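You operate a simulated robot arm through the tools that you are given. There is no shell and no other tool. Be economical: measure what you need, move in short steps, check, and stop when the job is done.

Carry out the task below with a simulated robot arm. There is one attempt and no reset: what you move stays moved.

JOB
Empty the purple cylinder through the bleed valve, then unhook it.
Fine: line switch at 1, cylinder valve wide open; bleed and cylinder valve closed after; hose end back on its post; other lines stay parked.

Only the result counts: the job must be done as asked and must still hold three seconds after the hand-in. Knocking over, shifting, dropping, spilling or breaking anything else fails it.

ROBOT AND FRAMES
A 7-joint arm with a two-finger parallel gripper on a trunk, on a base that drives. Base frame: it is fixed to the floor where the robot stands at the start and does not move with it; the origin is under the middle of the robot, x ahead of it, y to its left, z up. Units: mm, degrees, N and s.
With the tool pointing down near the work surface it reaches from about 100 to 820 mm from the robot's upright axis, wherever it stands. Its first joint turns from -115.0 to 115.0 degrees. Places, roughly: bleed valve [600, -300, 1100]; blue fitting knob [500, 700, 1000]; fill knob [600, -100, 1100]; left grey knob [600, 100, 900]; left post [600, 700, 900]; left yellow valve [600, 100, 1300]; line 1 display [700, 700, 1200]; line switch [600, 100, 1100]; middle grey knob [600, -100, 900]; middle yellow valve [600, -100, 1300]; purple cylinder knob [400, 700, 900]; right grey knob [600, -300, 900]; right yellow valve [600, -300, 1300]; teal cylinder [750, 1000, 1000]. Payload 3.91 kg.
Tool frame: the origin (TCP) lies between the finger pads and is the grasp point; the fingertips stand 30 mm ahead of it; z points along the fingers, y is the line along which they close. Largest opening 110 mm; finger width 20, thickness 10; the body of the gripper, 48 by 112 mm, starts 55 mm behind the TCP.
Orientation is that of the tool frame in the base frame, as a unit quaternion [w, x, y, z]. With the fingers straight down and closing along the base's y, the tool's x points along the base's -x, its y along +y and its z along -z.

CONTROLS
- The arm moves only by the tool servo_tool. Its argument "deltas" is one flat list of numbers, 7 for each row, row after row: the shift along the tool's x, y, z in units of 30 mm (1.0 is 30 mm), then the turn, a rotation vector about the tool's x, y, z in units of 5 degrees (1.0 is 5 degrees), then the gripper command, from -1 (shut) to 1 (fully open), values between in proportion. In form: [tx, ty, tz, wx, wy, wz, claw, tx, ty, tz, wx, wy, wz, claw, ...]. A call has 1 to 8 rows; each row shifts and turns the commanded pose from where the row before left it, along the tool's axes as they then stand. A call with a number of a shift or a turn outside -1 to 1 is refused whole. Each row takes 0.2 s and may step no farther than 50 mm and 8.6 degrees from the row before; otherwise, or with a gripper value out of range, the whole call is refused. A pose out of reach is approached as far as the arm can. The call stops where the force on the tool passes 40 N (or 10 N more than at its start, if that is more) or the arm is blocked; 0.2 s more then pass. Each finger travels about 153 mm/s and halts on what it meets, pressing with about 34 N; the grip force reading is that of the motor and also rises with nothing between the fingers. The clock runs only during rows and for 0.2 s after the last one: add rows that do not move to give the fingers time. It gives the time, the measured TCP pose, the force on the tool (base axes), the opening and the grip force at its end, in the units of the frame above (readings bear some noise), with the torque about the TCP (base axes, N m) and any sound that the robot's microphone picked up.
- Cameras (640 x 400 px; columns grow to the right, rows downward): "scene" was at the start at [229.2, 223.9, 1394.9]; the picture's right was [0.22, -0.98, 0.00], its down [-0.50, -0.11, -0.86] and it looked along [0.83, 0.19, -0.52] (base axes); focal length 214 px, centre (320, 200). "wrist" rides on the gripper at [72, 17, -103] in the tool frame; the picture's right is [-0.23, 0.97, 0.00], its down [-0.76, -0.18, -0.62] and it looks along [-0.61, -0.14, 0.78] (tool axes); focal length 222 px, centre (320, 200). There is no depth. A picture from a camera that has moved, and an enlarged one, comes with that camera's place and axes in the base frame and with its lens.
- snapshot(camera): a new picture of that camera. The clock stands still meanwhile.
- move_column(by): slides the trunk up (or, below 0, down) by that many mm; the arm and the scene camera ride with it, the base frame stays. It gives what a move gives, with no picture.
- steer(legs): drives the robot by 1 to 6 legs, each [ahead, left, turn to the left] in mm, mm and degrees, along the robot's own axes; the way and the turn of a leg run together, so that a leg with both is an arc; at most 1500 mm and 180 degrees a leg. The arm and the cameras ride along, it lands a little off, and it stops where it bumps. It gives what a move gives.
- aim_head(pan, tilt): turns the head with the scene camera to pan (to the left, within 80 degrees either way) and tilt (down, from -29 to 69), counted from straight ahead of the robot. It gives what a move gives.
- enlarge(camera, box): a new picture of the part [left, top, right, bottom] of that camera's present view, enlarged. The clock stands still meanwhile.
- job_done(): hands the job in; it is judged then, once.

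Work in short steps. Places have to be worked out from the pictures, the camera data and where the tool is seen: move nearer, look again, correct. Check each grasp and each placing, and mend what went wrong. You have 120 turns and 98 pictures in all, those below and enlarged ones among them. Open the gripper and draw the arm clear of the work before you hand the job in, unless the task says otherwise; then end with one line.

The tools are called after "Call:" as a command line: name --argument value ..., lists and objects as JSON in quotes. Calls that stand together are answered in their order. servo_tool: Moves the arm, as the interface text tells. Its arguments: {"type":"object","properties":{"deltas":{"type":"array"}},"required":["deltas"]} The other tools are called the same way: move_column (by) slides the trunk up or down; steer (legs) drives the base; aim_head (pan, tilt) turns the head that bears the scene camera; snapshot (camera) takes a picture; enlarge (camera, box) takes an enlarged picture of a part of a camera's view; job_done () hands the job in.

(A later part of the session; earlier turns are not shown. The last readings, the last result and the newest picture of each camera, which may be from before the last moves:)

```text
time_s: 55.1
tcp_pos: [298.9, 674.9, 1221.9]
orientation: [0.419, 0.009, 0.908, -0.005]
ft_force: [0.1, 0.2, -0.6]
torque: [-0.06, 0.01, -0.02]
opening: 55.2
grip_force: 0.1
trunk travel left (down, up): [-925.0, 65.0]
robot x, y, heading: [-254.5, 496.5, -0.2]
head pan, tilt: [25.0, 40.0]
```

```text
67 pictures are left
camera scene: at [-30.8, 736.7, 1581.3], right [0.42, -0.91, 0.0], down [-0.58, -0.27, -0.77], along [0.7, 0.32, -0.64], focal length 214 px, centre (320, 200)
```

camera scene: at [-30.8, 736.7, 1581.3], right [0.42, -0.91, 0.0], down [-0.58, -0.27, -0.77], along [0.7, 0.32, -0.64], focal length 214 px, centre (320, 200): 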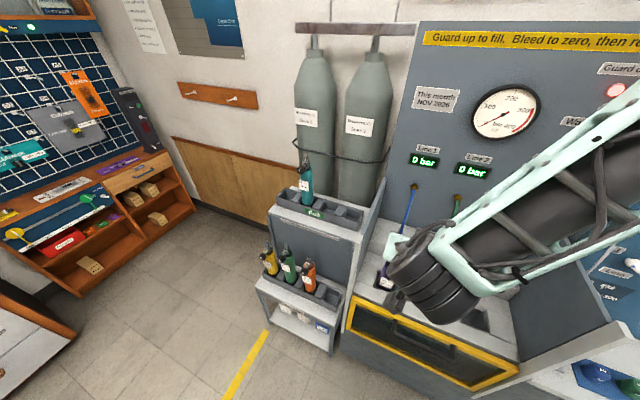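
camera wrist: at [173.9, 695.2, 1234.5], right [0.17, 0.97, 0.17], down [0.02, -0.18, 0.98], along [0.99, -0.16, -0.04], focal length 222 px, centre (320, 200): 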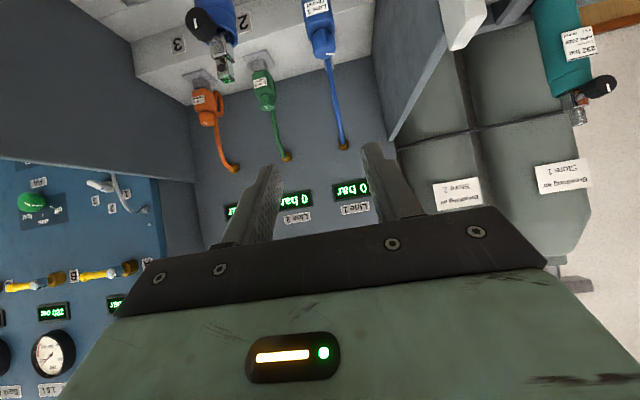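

Rotating further to point straight down gives the wrist camera a view of the trough.

Call:
servo_tool --deltas '[0, 0, 0, 0, 1, 0, 0, 0, 0, 0, 0, 1, 0, 0, 0, 0, 0, 0, 1, 0, 0, 0, 0, 0, 0, 1, 0, 0, 0, 0, 0, 0, 1, 0, 0, 0, 0, 0, 0, 1, 0, 0]'

Call:
snapshot --camera "wrist"

Call:
enlarge --camera "wrist" --box '[240, 0, 480, 180]'

```text
time_s: 56.5
tcp_pos: [299.1, 675.2, 1223.3]
orientation: [0.17, 0.01, 0.985, -0.002]
ft_force: [-0.1, -0.1, 0.3]
torque: [-0.03, -0.01, 0.01]
opening: 55.3
grip_force: 0.1
trunk travel left (down, up): [-925.0, 65.0]
robot x, y, heading: [-252.7, 498.2, -0.2]
head pan, tilt: [25.0, 40.0]
```

```text
66 pictures are left
camera wrist: at [196.1, 694.8, 1296.2], right [0.23, 0.97, 0.08], down [0.5, -0.19, 0.84], along [0.83, -0.16, -0.53], focal length 222 px, centre (320, 200)
```

wrist: 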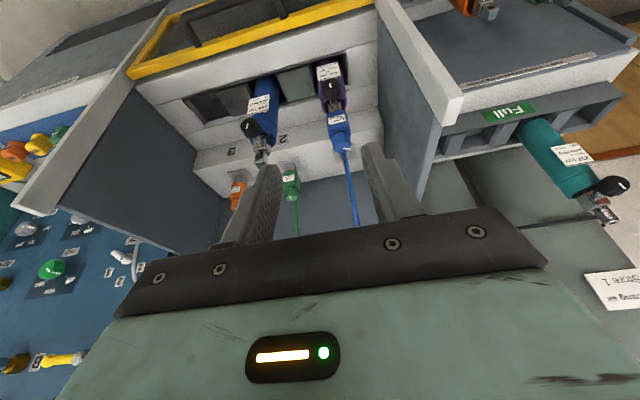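

```text
2.22 times, centred on (360, 90) of wrist
camera zoom: at [196.1, 694.8, 1296.2], right [0.23, 0.97, 0.08], down [0.5, -0.19, 0.84], along [0.83, -0.16, -0.53], focal length 494 px, centre (231, 444)
```

zoom: 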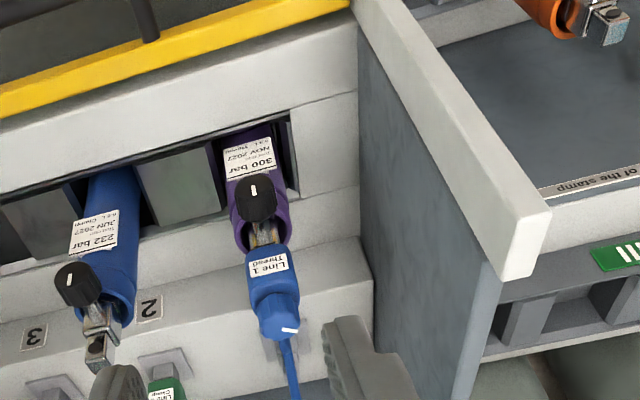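

From two views I get: valve knob face ≈ [430, 688, 919] (axis nearly along −x), blue fitting knob ≈ [475, 686, 1012] on a vertical axis. I aim the tool about 15° below horizontal, and lower toward the knob in front.

Call:
servo_tool --deltas '[0, 0, 0, 0, -1, 0, 0, 0, 0, 0, 0, -1, 0, 0, 0, 0, 0, 0, -1, 0, 0, 0, 0, 0, 0, -1, 0, 0, 0, 0, 0, 0, -1, 0, 0, 0, 0, 0, 0, -1, 0, 0, 0, 0, 0, 0, -1, 0, 0, 0, 0, 0, 0, -1, 0, 0]'

Call:
servo_tool --deltas '[0, 0.2, 0, 0, -1, 0, 0, 0, 0.2, 0, 0, -1, 0, 0, 0.966, 0, 0.259, 0, -1, 0, 0, 0.966, 0, 0.259, 0, 0, 0, 0, 0.966, 0, 0.259, 0, 0, 0, 0, 0.966, 0, 0.259, 0, 0, 0, 0, 0.966, 0, 0.259, 0, 0, 0, 0, 0.966, 0, 0.259, 0, 0, 0, 0]'

Call:
snapshot --camera "wrist"

Call:
snapshot --camera "scene"

```text
time_s: 58.3
tcp_pos: [298.9, 674.6, 1223.3]
orientation: [0.499, 0.008, 0.867, -0.005]
ft_force: [0.3, 0.3, -0.9]
torque: [0.0, 0.0, 0.01]
opening: 54.9
grip_force: 0.0
trunk travel left (down, up): [-925.0, 65.0]
robot x, y, heading: [-250.8, 496.7, -0.0]
head pan, tilt: [25.0, 40.0]
```

```text
time_s: 60.1
tcp_pos: [297.1, 685.8, 1041.1]
orientation: [0.607, 0.007, 0.795, -0.006]
ft_force: [-0.6, 0.7, 0.5]
torque: [0.0, -0.03, -0.01]
opening: 55.0
grip_force: 0.1
trunk travel left (down, up): [-925.0, 65.0]
robot x, y, heading: [-250.6, 496.2, -0.4]
head pan, tilt: [25.0, 40.0]
```

```text
64 pictures are left
camera wrist: at [177.7, 705.8, 998.9], right [0.08, 0.97, 0.22], down [-0.4, -0.17, 0.9], along [0.91, -0.16, 0.38], focal length 222 px, centre (320, 200)
```

wrist: 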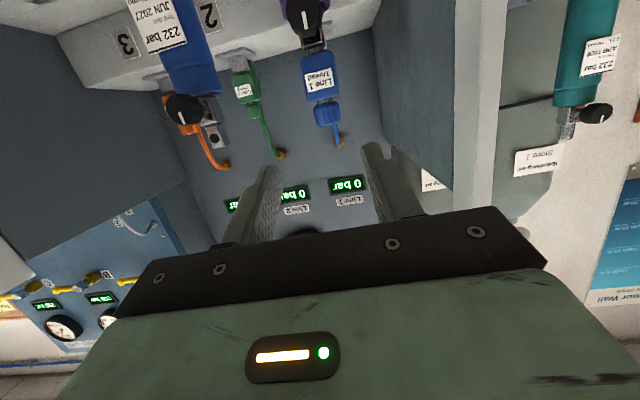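

```text
63 pictures are left
camera scene: at [-31.0, 736.5, 1581.4], right [0.42, -0.91, 0.0], down [-0.58, -0.27, -0.77], along [0.7, 0.32, -0.64], focal length 214 px, centre (320, 200)
```

scene: 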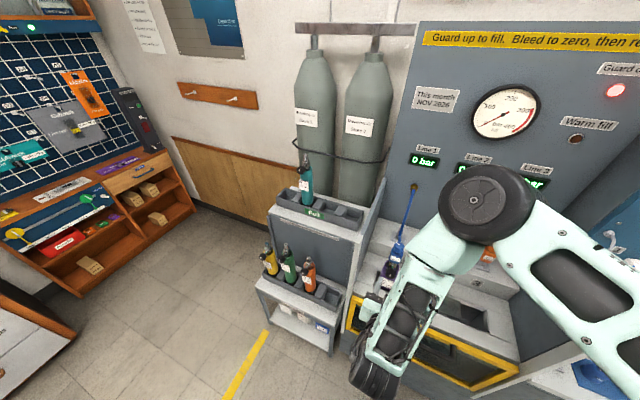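

Knob position confirmed (~[430, 688, 920]). A close-up to judge its axis and mark.

Call:
enlarge --camera "wrist" --box '[265, 0, 375, 150]'

Call:
enlarge --camera "scene" --box '[360, 200, 440, 300]'

```text
2.67 times, centred on (320, 75) of wrist
camera zoom: at [177.7, 705.8, 998.9], right [0.08, 0.97, 0.22], down [-0.4, -0.17, 0.9], along [0.91, -0.16, 0.38], focal length 592 px, centre (320, 533)
```

zoom: 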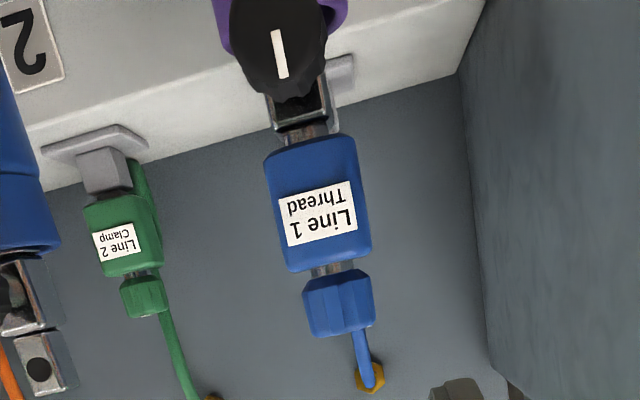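

```text
4.00 times, centred on (400, 250) of scene
camera zoom: at [-31.0, 736.5, 1581.4], right [0.42, -0.91, 0.0], down [-0.58, -0.27, -0.77], along [0.7, 0.32, -0.64], focal length 858 px, centre (0, 0)
```

zoom: 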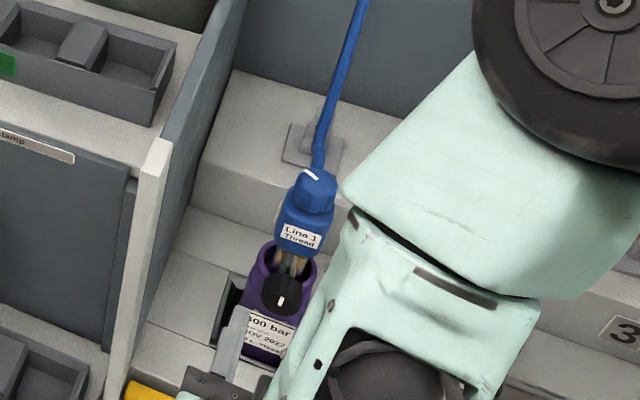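

The knob axis is close to horizontal. I lower in front of the knob with the fingers opened to ~75 mm.

Call:
servo_tool --deltas '[0.966, 0.05, 0.259, 0, 0, 0, 0.4, 0.966, 0, 0.259, 0, 0, 0, 0.4, 0.966, 0, 0.259, 0, 0, 0, 0.4, 0.9, 0, 0.241, 0, 0, 0, 0.4, -0.259, 0, 0.966, 0, 0, 0, 0.4]'

Call:
snapshot --camera "wrist"

Call:
enlarge --camera "scene" --box '[320, 200, 480, 300]'

```text
time_s: 61.3
tcp_pos: [324.9, 687.1, 924.3]
orientation: [0.606, 0.007, 0.795, -0.006]
ft_force: [0.5, 0.0, -1.0]
torque: [0.01, 0.0, -0.05]
opening: 77.1
grip_force: 0.2
trunk travel left (down, up): [-925.0, 65.0]
robot x, y, heading: [-252.0, 497.7, -0.1]
head pan, tilt: [25.0, 40.0]
```

```text
60 pictures are left
camera wrist: at [205.7, 707.6, 881.8], right [0.08, 0.97, 0.22], down [-0.4, -0.17, 0.9], along [0.91, -0.16, 0.38], focal length 222 px, centre (320, 200)
```

wrist: 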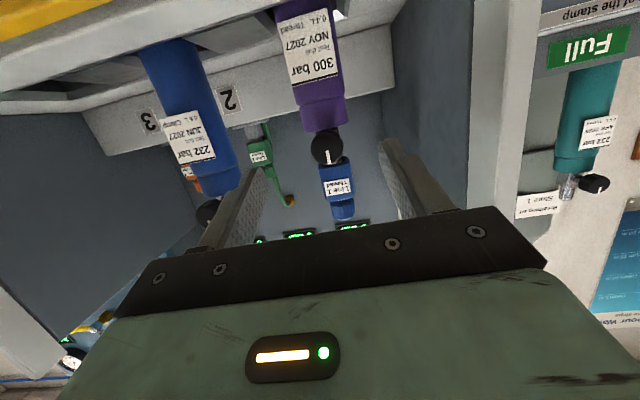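

```text
4.00 times, centred on (400, 250) of scene
camera zoom: at [-31.0, 736.5, 1581.3], right [0.42, -0.91, 0.0], down [-0.58, -0.27, -0.77], along [0.7, 0.32, -0.64], focal length 858 px, centre (0, 0)
```

zoom: 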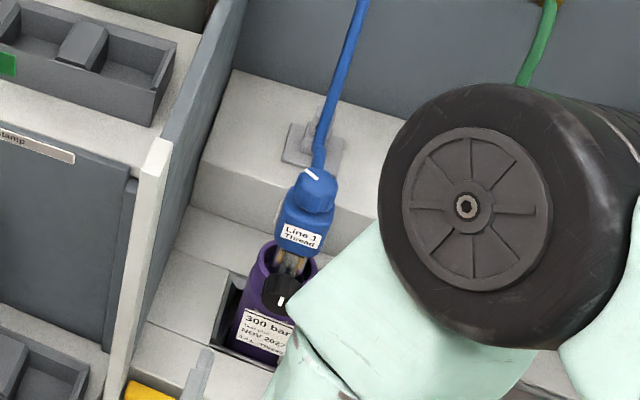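

Knob at [430, 688, 920] confirmed once more. Advance 93 mm and close on it.

Call:
servo_tool --deltas '[-0.23, 0.02, 0.974, 0, 0, 0, 0.4, -0.23, 0, 0.974, 0, 0, 0, 0.4, -0.2, 0, 0.974, 0, 0, 0, 0.4, 0, 0, 0, 0, 0, 0, -1, 0, 0, 0, 0, 0, 0, -1, 0, 0, 0, 0, 0, 0, -1]'

Call:
snapshot --camera "wrist"

Call:
enlarge --camera "scene" --box '[340, 200, 420, 300]'

```text
time_s: 62.7
tcp_pos: [415.6, 686.9, 920.3]
orientation: [0.607, 0.007, 0.795, -0.006]
ft_force: [2.7, 1.7, 0.3]
torque: [0.0, -0.19, 0.1]
opening: 32.4
grip_force: 33.8
trunk travel left (down, up): [-925.0, 65.0]
robot x, y, heading: [-251.7, 495.5, -0.2]
head pan, tilt: [25.0, 40.0]
```

```text
58 pictures are left
camera wrist: at [296.6, 707.0, 876.8], right [0.08, 0.97, 0.22], down [-0.4, -0.17, 0.9], along [0.91, -0.16, 0.38], focal length 222 px, centre (320, 200)
```

wrist: 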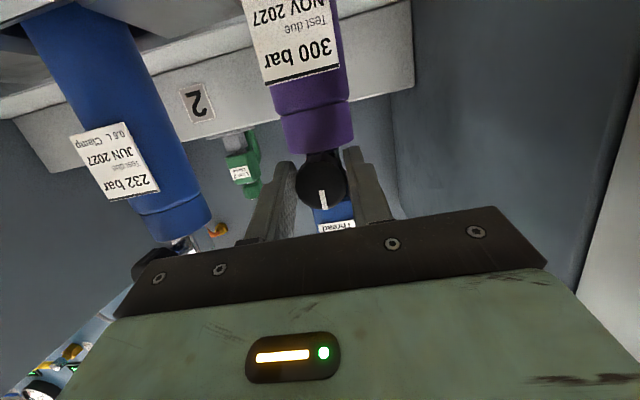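

```text
4.00 times, centred on (380, 250) of scene
camera zoom: at [-30.6, 736.6, 1581.3], right [0.42, -0.91, 0.0], down [-0.58, -0.27, -0.77], along [0.7, 0.32, -0.64], focal length 858 px, centre (80, 0)
```

zoom: 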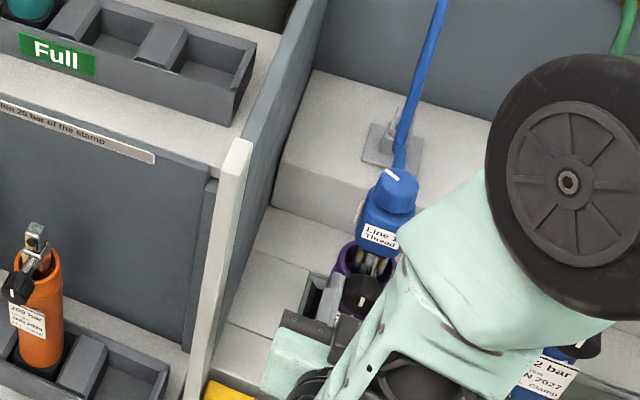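

Gripped at 32 mm with the mark at 12 o'clock. I turn counter-clockwise (opening) 40° first and watch torque and sounds.

Call:
servo_tool --deltas '[0, 0, 0, 0, 0, -1, -1, 0, 0, 0, 0, 0, -1, -1, 0, 0, 0, 0, 0, -1, -1, 0, 0, 0, 0, 0, -1, -1, 0, 0, 0, 0, 0, -1, -1, 0, 0, 0, 0, 0, -1, -1, 0, 0, 0, 0, 0, -1, -1, 0, 0, 0, 0, 0, -1, -1]'

Call:
snapshot --camera "wrist"

Call:
snapshot --camera "scene"

```text
time_s: 64.5
tcp_pos: [414.1, 684.5, 921.2]
orientation: [0.568, -0.266, 0.749, -0.214]
ft_force: [-3.7, -4.7, 6.1]
torque: [0.05, -0.48, -0.84]
opening: 33.6
grip_force: 34.2
trunk travel left (down, up): [-925.0, 65.0]
robot x, y, heading: [-248.9, 494.9, -0.3]
head pan, tilt: [25.0, 40.0]
```

```text
56 pictures are left
camera wrist: at [296.1, 654.9, 884.6], right [-0.1, 0.89, -0.44], down [-0.41, 0.36, 0.84], along [0.91, 0.27, 0.33], focal length 222 px, centre (320, 200)
```

wrist: 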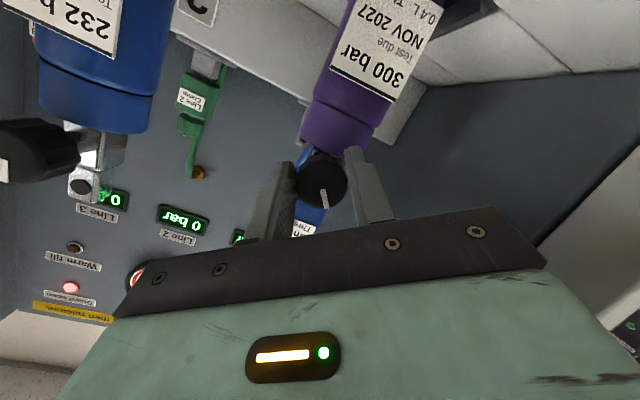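

```text
55 pictures are left
camera scene: at [-31.4, 736.1, 1581.6], right [0.42, -0.91, 0.0], down [-0.58, -0.27, -0.77], along [0.7, 0.32, -0.64], focal length 214 px, centre (320, 200)
```

scene: 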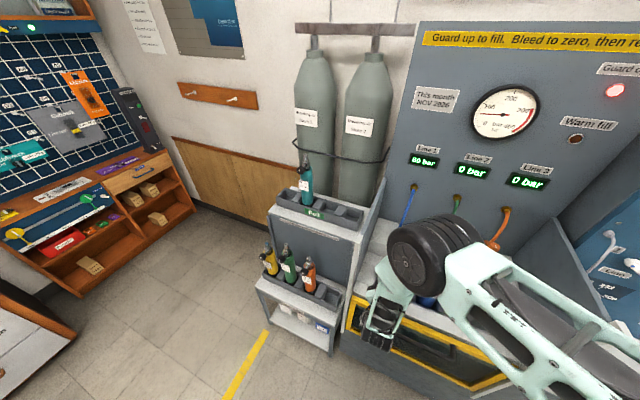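

Line 1 now reads about 60 bar: it opens counter-clockwise. I release, back out, roll the hand +80°, and regrasp for the next stroke.

Call:
servo_tool --deltas '[0, 0, 0, 0, 0, 0, -0.2, 0, 0, -1, 0, 0, 0, -0.2, 0, 0, -0.3, 0, 0, 1, 0, 0, 0, 0, 0, 0, 1, 0, 0, 0, 0, 0, 0, 1, 0, 0, 0, 0, 0, 0, 1, 0, 0, 0, 0, 0, 0, 1, 0, 0, 0, 0, 0, 0, 1, 0]'

Call:
servo_tool --deltas '[0, 0, 0, 0, 0, 1, 0, 0, 0, 0, 0, 0, 1, 0, 0, 0, 0, 0, 0, 1, 0, 0, 0, 0, 0, 0, 1, 0, 0, 0, 0, 0, 0, 1, 0, 0, 0, 0, 0, 0, 1, 0, 0, 0, 0, 0, 0, 1, 0, 0, 0, 0, 0, 0, 1, 0]'

Call:
snapshot --camera "wrist"

```text
time_s: 66.3
tcp_pos: [378.2, 686.7, 931.9]
orientation: [0.604, -0.062, 0.793, -0.058]
ft_force: [-0.3, -1.1, 0.1]
torque: [-0.02, 0.0, -0.02]
opening: 55.3
grip_force: 0.1
trunk travel left (down, up): [-925.0, 65.0]
robot x, y, heading: [-249.8, 501.7, -0.3]
head pan, tilt: [25.0, 40.0]
```

```text
time_s: 68.1
tcp_pos: [382.4, 708.2, 947.5]
orientation: [0.586, 0.212, 0.77, 0.139]
ft_force: [-0.2, -0.3, 0.0]
torque: [-0.01, 0.03, 0.03]
opening: 55.0
grip_force: 0.0
out of reach, approached as far as the arm can: row 8
trunk travel left (down, up): [-925.0, 65.0]
robot x, y, heading: [-251.9, 500.7, -0.5]
head pan, tilt: [25.0, 40.0]
```

```text
54 pictures are left
camera wrist: at [269.7, 763.6, 922.8], right [0.21, 0.74, 0.64], down [-0.46, -0.51, 0.73], along [0.86, -0.45, 0.23], focal length 222 px, centre (320, 200)
```

wrist: 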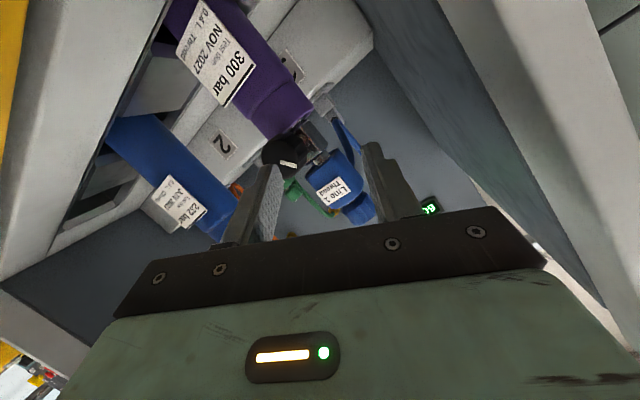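

The wrist runs out of roll near +30°. I correct back to +25° roll in line with the knob, then advance and grip.

Call:
servo_tool --deltas '[0.16, -0.89, 0, -0.41, 0.05, -0.86, 0, 0, 0, 0, 0, 0, 0, 0]'

Call:
snapshot --camera "wrist"

```text
time_s: 68.7
tcp_pos: [381.5, 702.7, 940.1]
orientation: [0.594, 0.172, 0.775, 0.135]
ft_force: [-0.2, -0.2, -0.3]
torque: [-0.03, -0.01, -0.01]
opening: 55.0
grip_force: 0.0
out of reach, approached as far as the arm can: row 1
trunk travel left (down, up): [-925.0, 65.0]
robot x, y, heading: [-249.7, 499.2, 0.0]
head pan, tilt: [25.0, 40.0]
```

```text
53 pictures are left
camera wrist: at [265.9, 750.2, 910.9], right [0.16, 0.78, 0.6], down [-0.44, -0.49, 0.75], along [0.88, -0.38, 0.27], focal length 222 px, centre (320, 200)
```

wrist: 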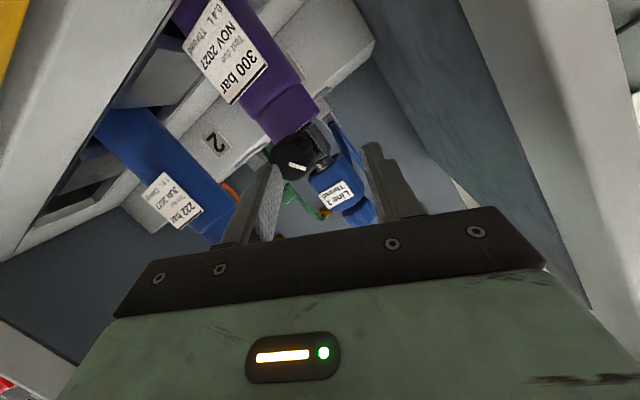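

Still limited; I instead start strokes from about +10° roll and go further to the negative side.

Call:
servo_tool --deltas '[0.08, -0.61, -0.06, 0, 0, -1, 0, 0, 0, 0, 0, 0, -1, 0, 0, 0, 0, 0, 0, -1, 0, 0, 0, 0, 0, 0, 0, 0]'

```text
time_s: 69.7
tcp_pos: [377.1, 687.8, 929.8]
orientation: [0.608, 0.07, 0.788, 0.064]
ft_force: [-0.4, 1.1, -0.7]
torque: [0.01, 0.0, 0.0]
opening: 55.2
grip_force: 0.0
trunk travel left (down, up): [-925.0, 65.0]
robot x, y, heading: [-251.0, 499.1, -0.5]
head pan, tilt: [25.0, 40.0]
```

In place at +10° roll. Advance 36 mm, close, and turn 40°, then another 45°.

Call:
servo_tool --deltas '[0, 0, 0.6, 0, 0, 0, 0, 0, 0, 0.6, 0, 0, 0, 0, 0, 0, 0, 0, 0, 0, -1, 0, 0, 0, 0, 0, 0, -1]'

Call:
servo_tool --deltas '[0, 0, 0, 0, 0, -1, -1, 0, 0, 0, 0, 0, -1, -1, 0, 0, 0, 0, 0, -1, -1, 0, 0, 0, 0, 0, -1, -1, 0, 0, 0, 0, 0, -1, -1, 0, 0, 0, 0, 0, -1, -1, 0, 0, 0, 0, 0, -1, -1, 0, 0, 0, 0, 0, -1, -1]'

Call:
servo_tool --deltas '[0, 0, 0, 0, 0, -1, -1, 0, 0, 0, 0, 0, -1, -1, 0, 0, 0, 0, 0, -1, -1, 0, 0, 0, 0, 0, -1, -1, 0, 0, 0, 0, 0, -1, -1, 0, 0, 0, 0, 0, -1, -1, 0, 0, 0, 0, 0, -1, -1, 0, 0, 0, 0, 0, -1, -1]'

Call:
snapshot --camera "wrist"

Call:
enlarge --camera "scene" --box '[340, 100, 560, 320]'

```text
time_s: 70.7
tcp_pos: [412.2, 689.1, 920.9]
orientation: [0.609, 0.07, 0.788, 0.064]
ft_force: [-1.7, -0.9, 0.4]
torque: [0.03, 0.01, 0.3]
opening: 32.7
grip_force: 34.4
trunk travel left (down, up): [-925.0, 65.0]
robot x, y, heading: [-252.4, 499.3, -0.3]
head pan, tilt: [25.0, 40.0]
```

```text
time_s: 72.5
tcp_pos: [410.7, 687.8, 922.2]
orientation: [0.593, -0.204, 0.765, -0.15]
ft_force: [-1.3, -6.8, 5.5]
torque: [0.01, -0.37, -1.09]
opening: 32.3
grip_force: 33.8
trunk travel left (down, up): [-925.0, 65.0]
robot x, y, heading: [-251.9, 498.7, -0.0]
head pan, tilt: [25.0, 40.0]
```

```text
time_s: 74.2
tcp_pos: [412.8, 686.3, 923.6]
orientation: [0.525, -0.418, 0.667, -0.323]
ft_force: [-7.5, -7.0, 15.8]
torque: [0.1, -0.77, -0.75]
opening: 34.7
grip_force: 33.8
trunk travel left (down, up): [-925.0, 65.0]
robot x, y, heading: [-249.8, 497.9, -0.2]
head pan, tilt: [25.0, 40.0]
stopped in row 8: the force on the tool passed its limit at 41 N (the readings are from after the stop); the commanded pose is now the measured one
```

```text
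52 pictures are left
camera wrist: at [300.9, 629.1, 904.2], right [-0.19, 0.63, -0.75], down [-0.49, 0.6, 0.63], along [0.85, 0.49, 0.2], focal length 222 px, centre (320, 200)
```

wrist: 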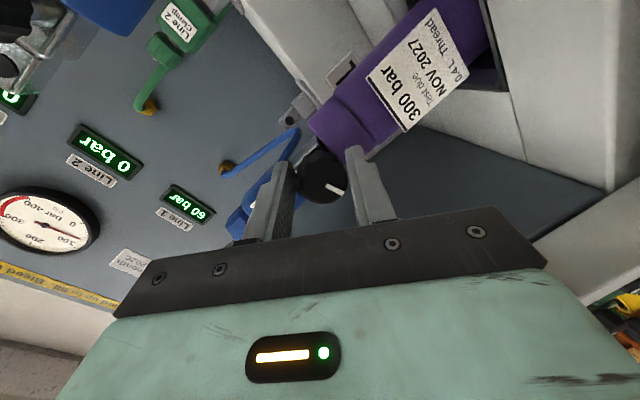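

```text
1.82 times, centred on (450, 210) of scene
camera zoom: at [-32.0, 735.5, 1581.4], right [0.42, -0.91, 0.0], down [-0.58, -0.27, -0.77], along [0.7, 0.32, -0.64], focal length 390 px, centre (84, 182)
```

zoom: 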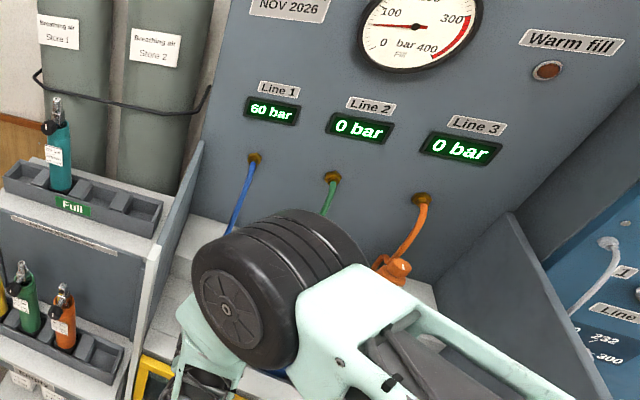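

Line 1 holds 60 bar; the mark has moved ~120° CCW. The stop might be the collar or the knob's end stop, so I regrasp for another stroke.

Call:
servo_tool --deltas '[0, 0, 0, 0, 0, 0, -0.2, 0, 0, -1, 0, 0, 0, -0.2, 0, 0, -0.2, 0, 0, 1, 0, 0, 0, 0, 0, 0, 1, 0, 0, 0, 0, 0, 0, 1, 0, 0, 0, 0, 0, 0, 1, 0, 0, 0, 0, 0, 0, 1, 0, 0, 0, 0, 0, 0, 1, 0]'

Call:
servo_tool --deltas '[0, 0, 0, 0, 0, 1, 0, 0, 0, 0, 0, 0, 1, 0, 0, 0, 0, 0, 0, 1, 0, 0, 0, 0, 0, 0, 1, 0, 0, 0, 0, 0, 0, 1, 0, 0, 0, 0, 0, 0, 1, 0, 0, 0, 0, 0, 0, 1, 0, 0, 0, 0, 0, 0, 1, 0]'

Call:
snapshot --camera "wrist"

```text
time_s: 76.0
tcp_pos: [378.3, 686.7, 933.2]
orientation: [0.588, -0.233, 0.754, -0.175]
ft_force: [-0.4, -0.1, 0.0]
torque: [0.03, 0.02, -0.01]
opening: 55.0
grip_force: 0.2
trunk travel left (down, up): [-925.0, 65.0]
robot x, y, heading: [-250.1, 497.2, -0.4]
head pan, tilt: [25.0, 40.0]
```

```text
time_s: 77.8
tcp_pos: [375.8, 688.4, 931.5]
orientation: [0.613, 0.039, 0.788, 0.037]
ft_force: [-0.8, 0.5, -0.9]
torque: [0.0, 0.04, 0.0]
opening: 55.0
grip_force: 0.0
trunk travel left (down, up): [-925.0, 65.0]
robot x, y, heading: [-255.0, 497.3, 0.1]
head pan, tilt: [25.0, 40.0]
```

```text
50 pictures are left
camera wrist: at [258.7, 712.9, 889.5], right [0.07, 0.94, 0.32], down [-0.42, -0.27, 0.87], along [0.9, -0.2, 0.38], focal length 222 px, centre (320, 200)
```

wrist: 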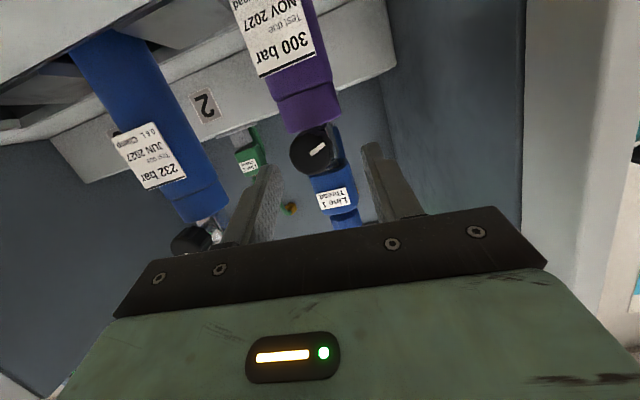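

The mark now sits ~102° CCW from vertical. Another stroke: advance, close, turn 60°.

Call:
servo_tool --deltas '[0, -0.03, 0.6, 0, 0, 0, 0, 0, 0, 0.6, 0, 0, 0, 0, 0, 0, 0, 0, 0, 0, -1, 0, 0, 0, 0, 0, 0, -1]'

Call:
servo_tool --deltas '[0, 0, 0, 0, 0, -1, -1, 0, 0, 0, 0, 0, -1, -1, 0, 0, 0, 0, 0, -1, -1, 0, 0, 0, 0, 0, -1, -1, 0, 0, 0, 0, 0, -1, -1, 0, 0, 0, 0, 0, -1, -1]'

Call:
servo_tool --deltas '[0, 0, 0, 0, 0, -1, -1, 0, 0, 0, 0, 0, -1, -1, 0, 0, 0, 0, 0, -1, -1, 0, 0, 0, 0, 0, -1, -1, 0, 0, 0, 0, 0, -1, -1, 0, 0, 0, 0, 0, -1, -1]'

Call:
snapshot --camera "wrist"

```text
time_s: 78.8
tcp_pos: [412.4, 687.9, 923.4]
orientation: [0.614, 0.038, 0.788, 0.037]
ft_force: [-2.9, -1.2, 0.8]
torque: [-0.02, 0.05, 0.29]
opening: 31.7
grip_force: 34.0
trunk travel left (down, up): [-925.0, 65.0]
robot x, y, heading: [-252.9, 502.1, -0.2]
head pan, tilt: [25.0, 40.0]
```

```text
time_s: 80.2
tcp_pos: [411.1, 686.7, 922.6]
orientation: [0.601, -0.167, 0.772, -0.124]
ft_force: [-4.5, 0.0, 0.9]
torque: [0.55, 0.26, -0.9]
opening: 32.2
grip_force: 34.0
trunk travel left (down, up): [-925.0, 65.0]
robot x, y, heading: [-250.5, 498.9, -0.3]
head pan, tilt: [25.0, 40.0]
```

```text
time_s: 81.6
tcp_pos: [411.4, 686.5, 924.0]
orientation: [0.549, -0.361, 0.701, -0.276]
ft_force: [-1.3, -0.9, 1.7]
torque: [0.61, -0.29, -0.62]
opening: 34.5
grip_force: 34.0
trunk travel left (down, up): [-925.0, 65.0]
robot x, y, heading: [-248.5, 498.2, -0.5]
head pan, tilt: [25.0, 40.0]
```

```text
49 pictures are left
camera wrist: at [298.3, 638.2, 894.5], right [-0.17, 0.76, -0.63], down [-0.46, 0.5, 0.73], along [0.87, 0.42, 0.27], focal length 222 px, centre (320, 200)
```

wrist: 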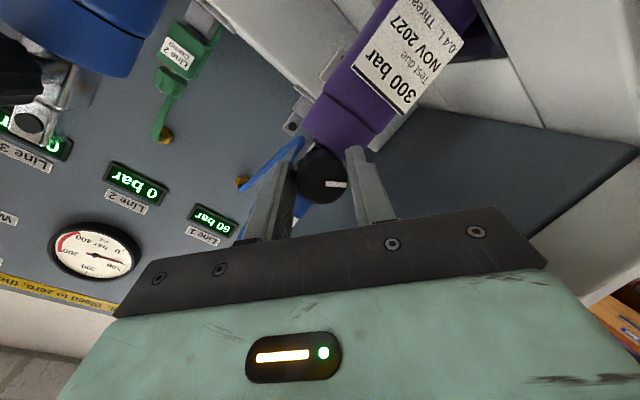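

Torque now resists and the mark stays at the same ~120°: the valve is at its open stop. I release, back out and check, then retreat.

Call:
servo_tool --deltas '[0, 0, 0, 0, 0, 0, -0.2, 0, 0, -1, 0, 0, 0, -0.2, 0, 0, -0.3, 0, 0, 1, -0.2, 0, 0, 0, 0, 0, 1, 0, 0, 0, 0, 0, 0, 1, 0, 0, 0, 0, 0, 0, 1, 0, 0, 0, 0, 0, 0, 1, 0, 0, 0, 0, 0, 0, 1, 0]'

Call:
servo_tool --deltas '[0, 0, 0, 0, 0, 1, 0, 0, 0, 0, 0, 0, 1, 0, 0, 0, 0, 0, 0, 1, 0, 0, 0, 0, 0, 0, 1, 0, 0, 0, 0, 0, 0, 1, 0, 0, 0, 0, 0, 0, 1, 0]'

Call:
snapshot --camera "wrist"

```text
time_s: 83.4
tcp_pos: [374.0, 686.3, 933.1]
orientation: [0.602, -0.166, 0.771, -0.122]
ft_force: [0.0, 0.3, -0.4]
torque: [-0.01, 0.02, 0.02]
opening: 54.7
grip_force: 0.1
trunk travel left (down, up): [-925.0, 65.0]
robot x, y, heading: [-249.5, 499.1, -0.2]
head pan, tilt: [25.0, 40.0]
```

```text
time_s: 84.8
tcp_pos: [375.3, 686.8, 932.4]
orientation: [0.612, 0.039, 0.789, 0.038]
ft_force: [-0.8, 0.3, 0.8]
torque: [-0.01, -0.01, -0.02]
opening: 54.9
grip_force: 0.1
trunk travel left (down, up): [-925.0, 65.0]
robot x, y, heading: [-253.7, 498.4, -0.1]
head pan, tilt: [25.0, 40.0]
```

```text
48 pictures are left
camera wrist: at [256.4, 711.3, 890.4], right [0.07, 0.94, 0.32], down [-0.42, -0.27, 0.87], along [0.91, -0.2, 0.38], focal length 222 px, centre (320, 200)
```

wrist: 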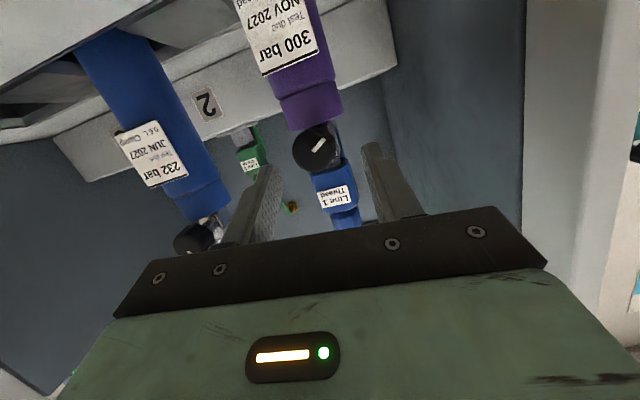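

The knob stays at the open stop (~118°). Retract and raise the arm, then drive right to the bleed valve.

Call:
servo_tool --deltas '[0, 0, -1, 0, 0, 0, 0, 0, 0, -1, 0, 0, 0, 0, -0.966, 0, -0.259, 0, -1, 0, 0, -1, 0, 0, 0, -1, 0, 0, -1, 0, 0, 0, -1, 0, 0, -1, 0, 0, 0, 0, 0, 0, -1, 0, 0, 0, 0, 0, 0, -1, 0, 0, 0, 0, 0, 0]'

Call:
steer --legs '[[0, -880, 0]]'

Call:
aim_head --pan 15 --tilt 30

Call:
snapshot --camera "scene"

Call:
snapshot --camera "wrist"

```text
time_s: 86.6
tcp_pos: [363.7, 698.1, 1122.9]
orientation: [0.711, 0.043, 0.702, 0.032]
ft_force: [0.5, 0.9, -0.1]
torque: [-0.07, -0.01, 0.0]
opening: 55.2
grip_force: 0.0
out of reach, approached as far as the arm can: row 3, 4, 5, 6
trunk travel left (down, up): [-925.0, 65.0]
robot x, y, heading: [-249.9, 502.2, -0.3]
head pan, tilt: [25.0, 40.0]
```

```text
time_s: 89.2
tcp_pos: [359.5, 307.2, 1124.8]
orientation: [0.709, 0.04, 0.703, 0.049]
ft_force: [4.2, 19.9, -0.1]
torque: [0.07, -0.04, -0.09]
opening: 46.0
grip_force: 0.1
trunk travel left (down, up): [-925.0, 65.0]
robot x, y, heading: [-251.0, 95.0, -0.2]
head pan, tilt: [25.0, 40.0]
stopped in leg 1: the force on the tool passed its limit at 62 N (the readings are from after the stop); the commanded pose is now the measured one
```

```text
time_s: 89.9
tcp_pos: [359.3, 307.7, 1124.4]
orientation: [0.709, 0.041, 0.702, 0.046]
ft_force: [0.9, 25.3, 2.8]
torque: [0.04, 0.03, -0.24]
opening: 42.1
grip_force: 0.1
trunk travel left (down, up): [-925.0, 65.0]
robot x, y, heading: [-249.7, 96.4, 0.1]
head pan, tilt: [15.0, 30.0]
```

```text
47 pictures are left
camera scene: at [-21.8, 322.2, 1596.4], right [0.26, -0.97, 0.0], down [-0.48, -0.13, -0.87], along [0.84, 0.22, -0.5], focal length 214 px, centre (320, 200)
```

scene: 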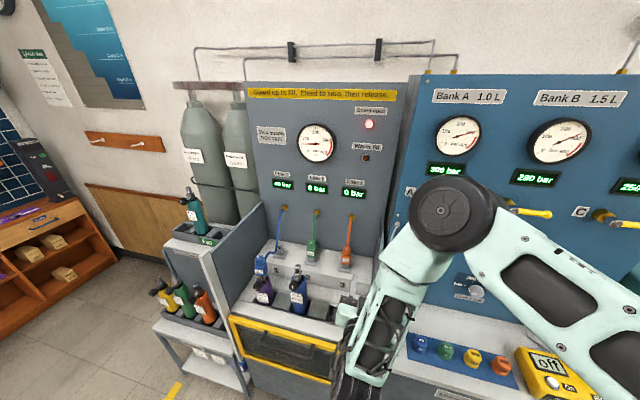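

```text
46 pictures are left
camera wrist: at [256.8, 333.0, 1054.0], right [-0.01, 0.94, 0.35], down [-0.63, -0.28, 0.73], along [0.78, -0.21, 0.59], focal length 222 px, centre (320, 200)
```

wrist: 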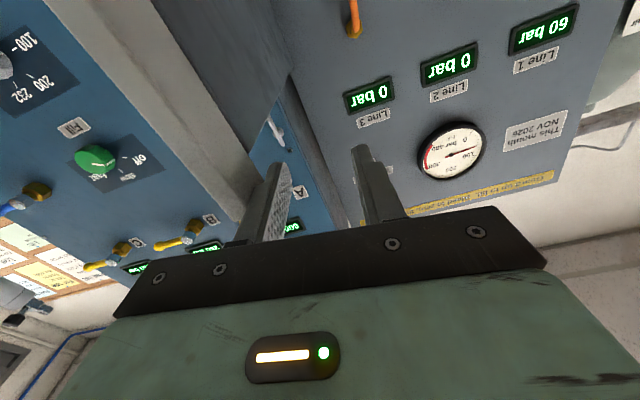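

The finger touched the divider wall (fixed). I back off left, drive back 150 mm, then pass to the right with clearance.

Call:
steer --legs '[[0, 40, 0], [-150, 0, 0], [0, -520, 0]]'

Call:
snapshot --camera "scene"

Call:
snapshot --camera "wrist"

```text
time_s: 94.3
tcp_pos: [212.0, -164.2, 1124.0]
orientation: [0.709, 0.039, 0.703, 0.048]
ft_force: [0.0, -0.4, -0.6]
torque: [0.02, 0.01, -0.02]
opening: 54.9
grip_force: 0.0
trunk travel left (down, up): [-925.0, 65.0]
robot x, y, heading: [-400.0, -380.4, 0.2]
head pan, tilt: [15.0, 30.0]
```

```text
45 pictures are left
camera scene: at [-170.3, -150.6, 1596.7], right [0.26, -0.96, 0.0], down [-0.48, -0.13, -0.87], along [0.84, 0.23, -0.5], focal length 214 px, centre (320, 200)
```

scene: 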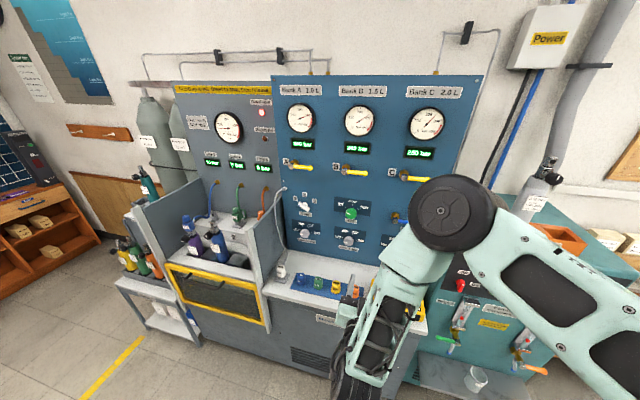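

```text
44 pictures are left
camera wrist: at [108.5, -138.8, 1053.8], right [-0.01, 0.94, 0.35], down [-0.63, -0.28, 0.73], along [0.78, -0.21, 0.59], focal length 222 px, centre (320, 200)
```

wrist: 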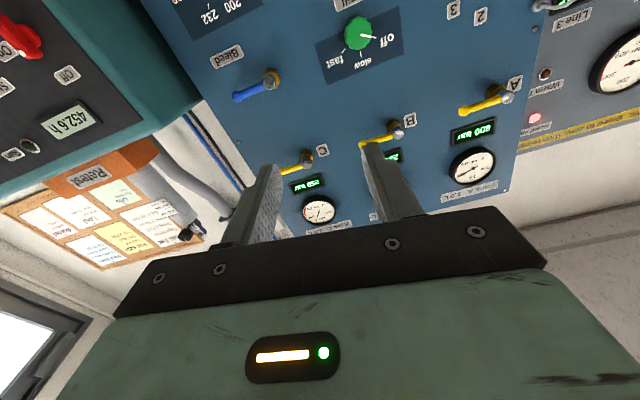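

The blue bleed lever points to the right (hub ≈ y −257, lever end ≈ y −326, z ≈ 1105). I drive forward again and move the closed hand in front below the lever for a closer look.

Call:
steer --legs '[[150, 0, 0]]'

Call:
servo_tool --deltas '[0.7, -1, 0.5, 0, 0, -1, -1, 0.7, -1, 0.5, 0, 0, 0, -1, 0, -1, 0.5, 0, 0, 0, -1, 0, -1, 0.5, 0, 0, 0, -1, 0, -0.6, 0, 0, 0, 0, -1]'

Call:
snapshot --camera "wrist"

Call:
snapshot --camera "scene"

```text
time_s: 95.7
tcp_pos: [363.1, -166.8, 1124.2]
orientation: [0.709, 0.041, 0.703, 0.047]
ft_force: [0.3, 0.3, 0.3]
torque: [-0.03, 0.02, 0.01]
opening: 55.2
grip_force: 0.1
trunk travel left (down, up): [-925.0, 65.0]
robot x, y, heading: [-249.5, -376.7, 0.3]
head pan, tilt: [15.0, 30.0]
```

```text
time_s: 96.9
tcp_pos: [427.5, -299.9, 1075.9]
orientation: [0.71, 0.009, 0.704, 0.017]
ft_force: [-0.3, -0.4, 0.0]
torque: [0.01, -0.03, 0.01]
opening: 0.0
grip_force: 34.1
trunk travel left (down, up): [-925.0, 65.0]
robot x, y, heading: [-247.0, -380.0, 0.2]
head pan, tilt: [15.0, 30.0]
```

```text
43 pictures are left
camera wrist: at [322.4, -279.8, 1002.9], right [-0.01, 0.97, 0.26], down [-0.63, -0.21, 0.75], along [0.78, -0.16, 0.61], focal length 222 px, centre (320, 200)
```

wrist: 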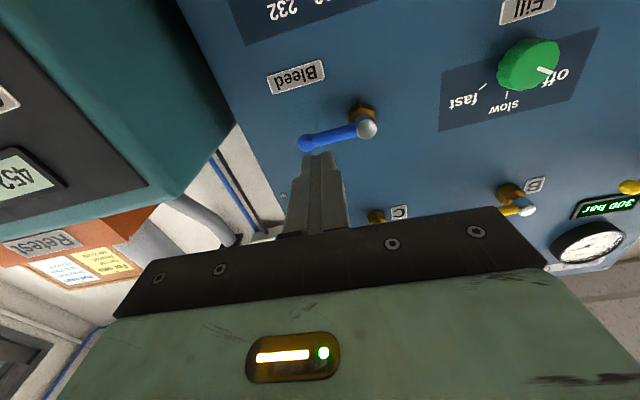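

```text
42 pictures are left
camera scene: at [-19.6, -150.3, 1596.6], right [0.26, -0.97, 0.0], down [-0.48, -0.13, -0.87], along [0.84, 0.23, -0.5], focal length 214 px, centre (320, 200)
```

scene: 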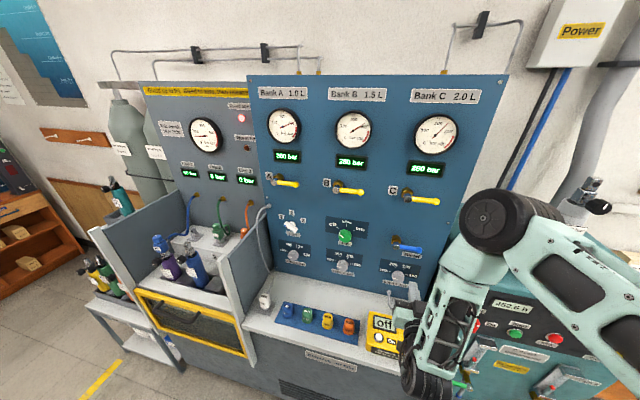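

Lever tip at ≈[568, −327, 1107], hub y ≈ −253. I go in under the lever with closed fingers (TCP x 553, y −305, z 1078).

Call:
servo_tool --deltas '[0, -0.17, 1, 0, 0, 0, -1, 0, 0, 1, 0, 0, 0, -1, 0, 0, 1, 0, 0, 0, -1, 0, 0, 1, 0, 0, 0, -1, 0, 0, 0, 0, 0, 0, -1]'

Call:
enlarge --camera "wrist" --box '[220, 50, 440, 190]'

```text
time_s: 98.1
tcp_pos: [545.6, -302.6, 1077.5]
orientation: [0.71, 0.009, 0.704, 0.015]
ft_force: [-0.1, 0.0, -0.4]
torque: [0.03, 0.01, -0.01]
opening: 0.0
grip_force: 34.0
trunk travel left (down, up): [-925.0, 65.0]
robot x, y, heading: [-248.0, -376.6, 0.3]
head pan, tilt: [15.0, 30.0]
```

```text
2.86 times, centred on (330, 120) of wrist
camera zoom: at [441.8, -282.8, 1005.0], right [-0.01, 0.96, 0.26], down [-0.63, -0.21, 0.75], along [0.78, -0.16, 0.61], focal length 635 px, centre (291, 429)
```

zoom: 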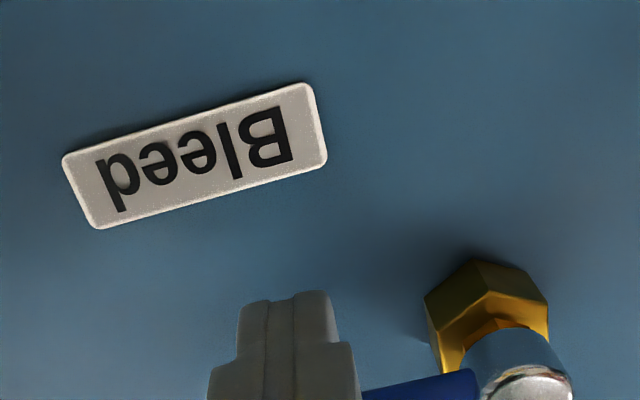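

Fingers are just below the lever. I push it up along its arc.

Call:
servo_tool --deltas '[-0.4, 0, 0.3, 0, 0, 0, -1, -0.47, -0.03, 0, 0, 0, 0, -1, -0.47, -0.03, 0, 0, 0, 0, -1]'

Call:
snapshot --camera "scene"

```text
time_s: 98.7
tcp_pos: [549.4, -305.0, 1089.4]
orientation: [0.699, 0.007, 0.715, 0.014]
ft_force: [-3.9, -1.5, -14.3]
torque: [-0.03, 0.25, 0.07]
opening: 0.2
grip_force: 33.9
trunk travel left (down, up): [-925.0, 65.0]
robot x, y, heading: [-247.0, -377.1, 0.5]
head pan, tilt: [15.0, 30.0]
stopped in row 3: the force on the tool passed its limit at 52 N (the readings are from after the stop); the commanded pose is now the measured one
```

```text
40 pictures are left
camera scene: at [-18.7, -150.5, 1596.5], right [0.26, -0.97, 0.0], down [-0.48, -0.13, -0.87], along [0.84, 0.23, -0.5], focal length 214 px, centre (320, 200)
```

scene: 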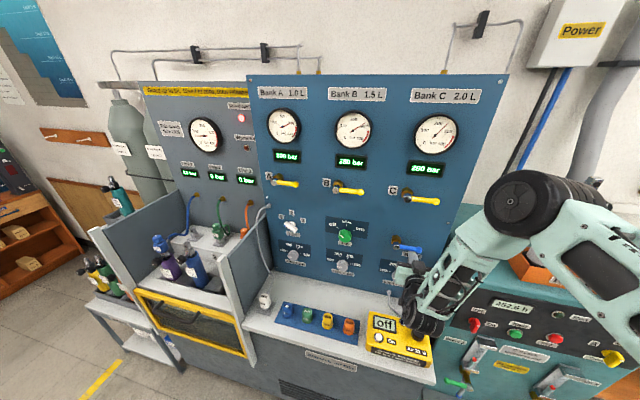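

It will not go up; it must turn down. I back out, come in above the lever and push it down.

Call:
servo_tool --deltas '[0.5, 0, 0, 0, -0.3, 0, -1, 0, 0, -1, 0, 0, 0, -1, 0, 0, -1, 0, 0, 0, -1, -1, 0, 0, 0, 0, 0, -1, -1, 0, 0, 0, 0, 0, -1, 0, 0, 1, 0, 0, 0, -1, 0, 0, 1, 0, 0, 0, -1, 0, 0, 0, 0, 0, 0, -1]'

Call:
snapshot --camera "wrist"

```text
time_s: 100.5
tcp_pos: [548.5, -306.3, 1138.6]
orientation: [0.711, 0.008, 0.703, 0.015]
ft_force: [-0.1, 0.1, -0.3]
torque: [0.01, -0.01, 0.0]
opening: 0.2
grip_force: 34.4
trunk travel left (down, up): [-925.0, 65.0]
robot x, y, heading: [-248.6, -378.4, -0.1]
head pan, tilt: [15.0, 30.0]
```

```text
39 pictures are left
camera wrist: at [445.5, -286.2, 1064.7], right [-0.01, 0.97, 0.26], down [-0.63, -0.21, 0.75], along [0.78, -0.15, 0.61], focal length 222 px, centre (320, 200)
```

wrist: 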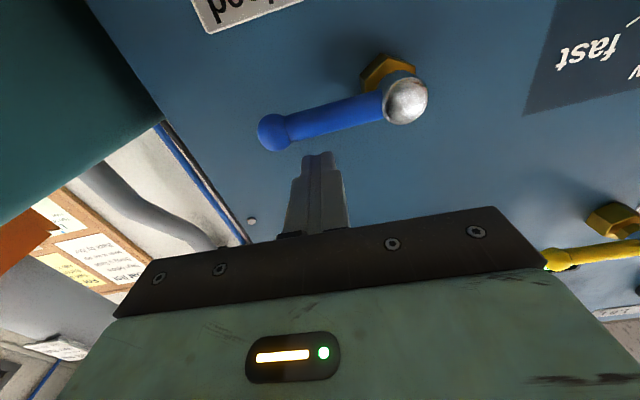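

Fingers are above the lever now. Push down along the arc.

Call:
servo_tool --deltas '[0.48, 0, 0.1, 0, 0, 0, -1, 0.47, 0, 0, 0, 0, 0, -1, 0.47, 0, 0, 0, 0, 0, -1, 0.42, 0.2, 0, 0, 0, 0, -1, 0.42, 0.23, 0, 0, 0, 0, -1, 0.3, 0.4, 0, 0, 0, 0, -1, 0.25, 0.4, 0, 0, 0, 0, -1, 0, 0.15, 0, 0, 0, 0, -1]'

Call:
snapshot --camera "wrist"

Call:
enlarge --camera "scene" --box '[140, 90, 460, 290]'

```text
time_s: 102.3
tcp_pos: [552.9, -269.4, 1057.2]
orientation: [0.713, 0.011, 0.701, 0.01]
ft_force: [-7.0, -35.0, 17.8]
torque: [0.1, -0.24, -0.52]
opening: 0.1
grip_force: 34.1
trunk travel left (down, up): [-925.0, 65.0]
robot x, y, heading: [-249.9, -381.3, -0.2]
head pan, tilt: [15.0, 30.0]
```

```text
38 pictures are left
camera wrist: at [450.7, -249.1, 984.3], right [0.0, 0.97, 0.26], down [-0.64, -0.2, 0.74], along [0.77, -0.16, 0.62], focal length 222 px, centre (320, 200)
```

wrist: 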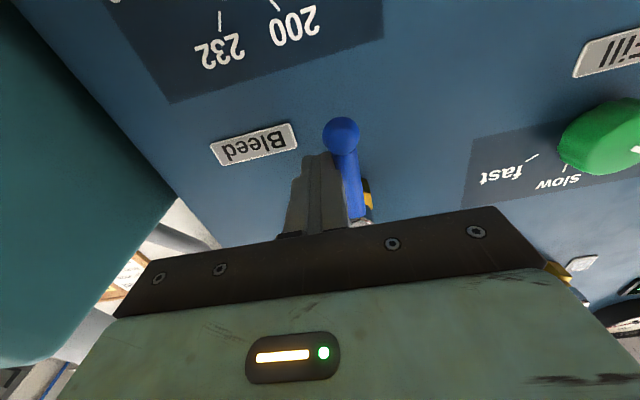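

```text
2.00 times, centred on (300, 190) of scene
camera zoom: at [-20.7, -153.5, 1597.5], right [0.26, -0.97, 0.0], down [-0.48, -0.13, -0.87], along [0.84, 0.23, -0.5], focal length 429 px, centre (360, 220)
```

zoom: 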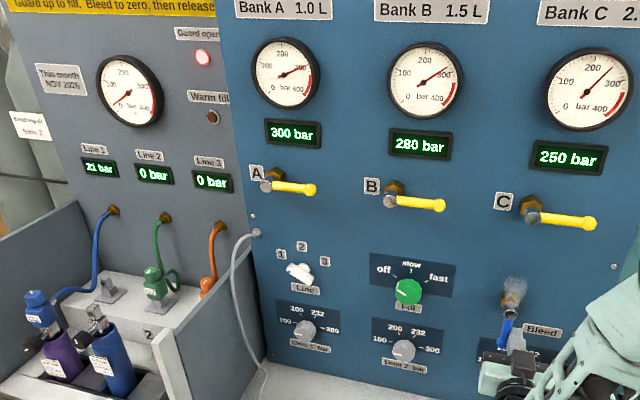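

Line 1 fell to 21 bar and is venting. Meanwhile I move the fingers out and to the other (left) side of the lever, ready to close it.

Call:
servo_tool --deltas '[0, -0.3, 0, 0, 0, 0, -1, 0, 0, -1, 0, 0, 0, -1, 0, 0, -1, 0, 0, 0, -1, 0, 1, 0, 0, 0, 0, -1, 0, 0.9, 0, 0, 0, 0, -1, 0, 0, 0, 0, 0, 0, -1, 0, 0, 0, 0, 0, 0, -1, 0, 0, 0, 0, 0, 0, -1]'

Call:
servo_tool --deltas '[0, 0, 0, 0, 0, 0, -1, 0, 0, 0, 0, 0, 0, -1, 0, 0, 0, 0, 0, 0, -1, 0, 0, 0, 0, 0, 0, -1, 0, 0, 0, 0, 0, 0, -1, 0, 0, 0, 0, 0, 0, -1, 0, 0, 0, 0, 0, 0, -1, 0, 0, 0, 0, 0, 0, -1]'

Call:
enlarge --camera "scene" --box '[140, 90, 460, 290]'

Call:
snapshot --camera "wrist"

```text
time_s: 104.1
tcp_pos: [491.4, -214.8, 1054.5]
orientation: [0.711, 0.007, 0.703, 0.015]
ft_force: [0.9, 0.1, -0.6]
torque: [0.0, -0.01, 0.0]
opening: 0.3
grip_force: 34.3
trunk travel left (down, up): [-925.0, 65.0]
robot x, y, heading: [-246.1, -381.5, 0.0]
head pan, tilt: [15.0, 30.0]
```

```text
time_s: 105.9
tcp_pos: [492.4, -214.3, 1054.3]
orientation: [0.711, 0.007, 0.703, 0.015]
ft_force: [-0.3, -0.7, 0.4]
torque: [-0.02, -0.04, -0.02]
opening: 0.2
grip_force: 33.9
trunk travel left (down, up): [-925.0, 65.0]
robot x, y, heading: [-245.8, -379.0, 0.2]
head pan, tilt: [15.0, 30.0]
```

```text
2.00 times, centred on (300, 190) of scene
camera zoom: at [-19.5, -150.5, 1596.7], right [0.26, -0.97, 0.0], down [-0.48, -0.13, -0.87], along [0.84, 0.23, -0.5], focal length 429 px, centre (360, 220)
```

zoom: 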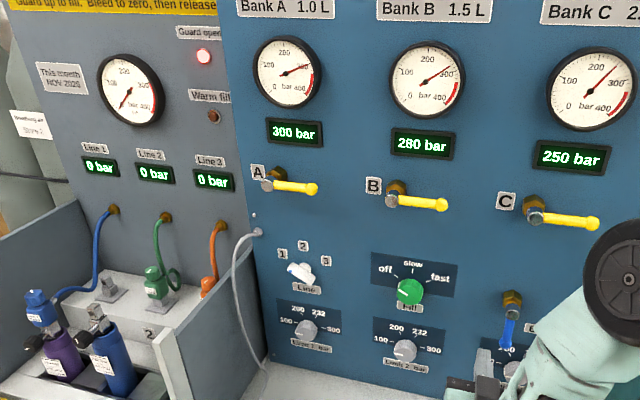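

```text
35 pictures are left
camera wrist: at [388.0, -195.8, 981.9], right [-0.01, 0.97, 0.26], down [-0.63, -0.21, 0.75], along [0.78, -0.15, 0.61], focal length 222 px, centre (320, 200)
```

wrist: 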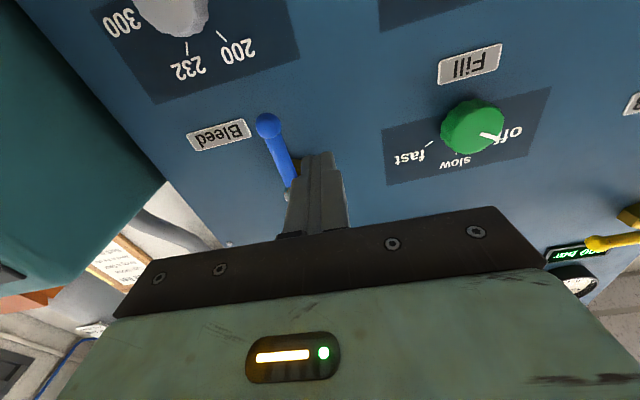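

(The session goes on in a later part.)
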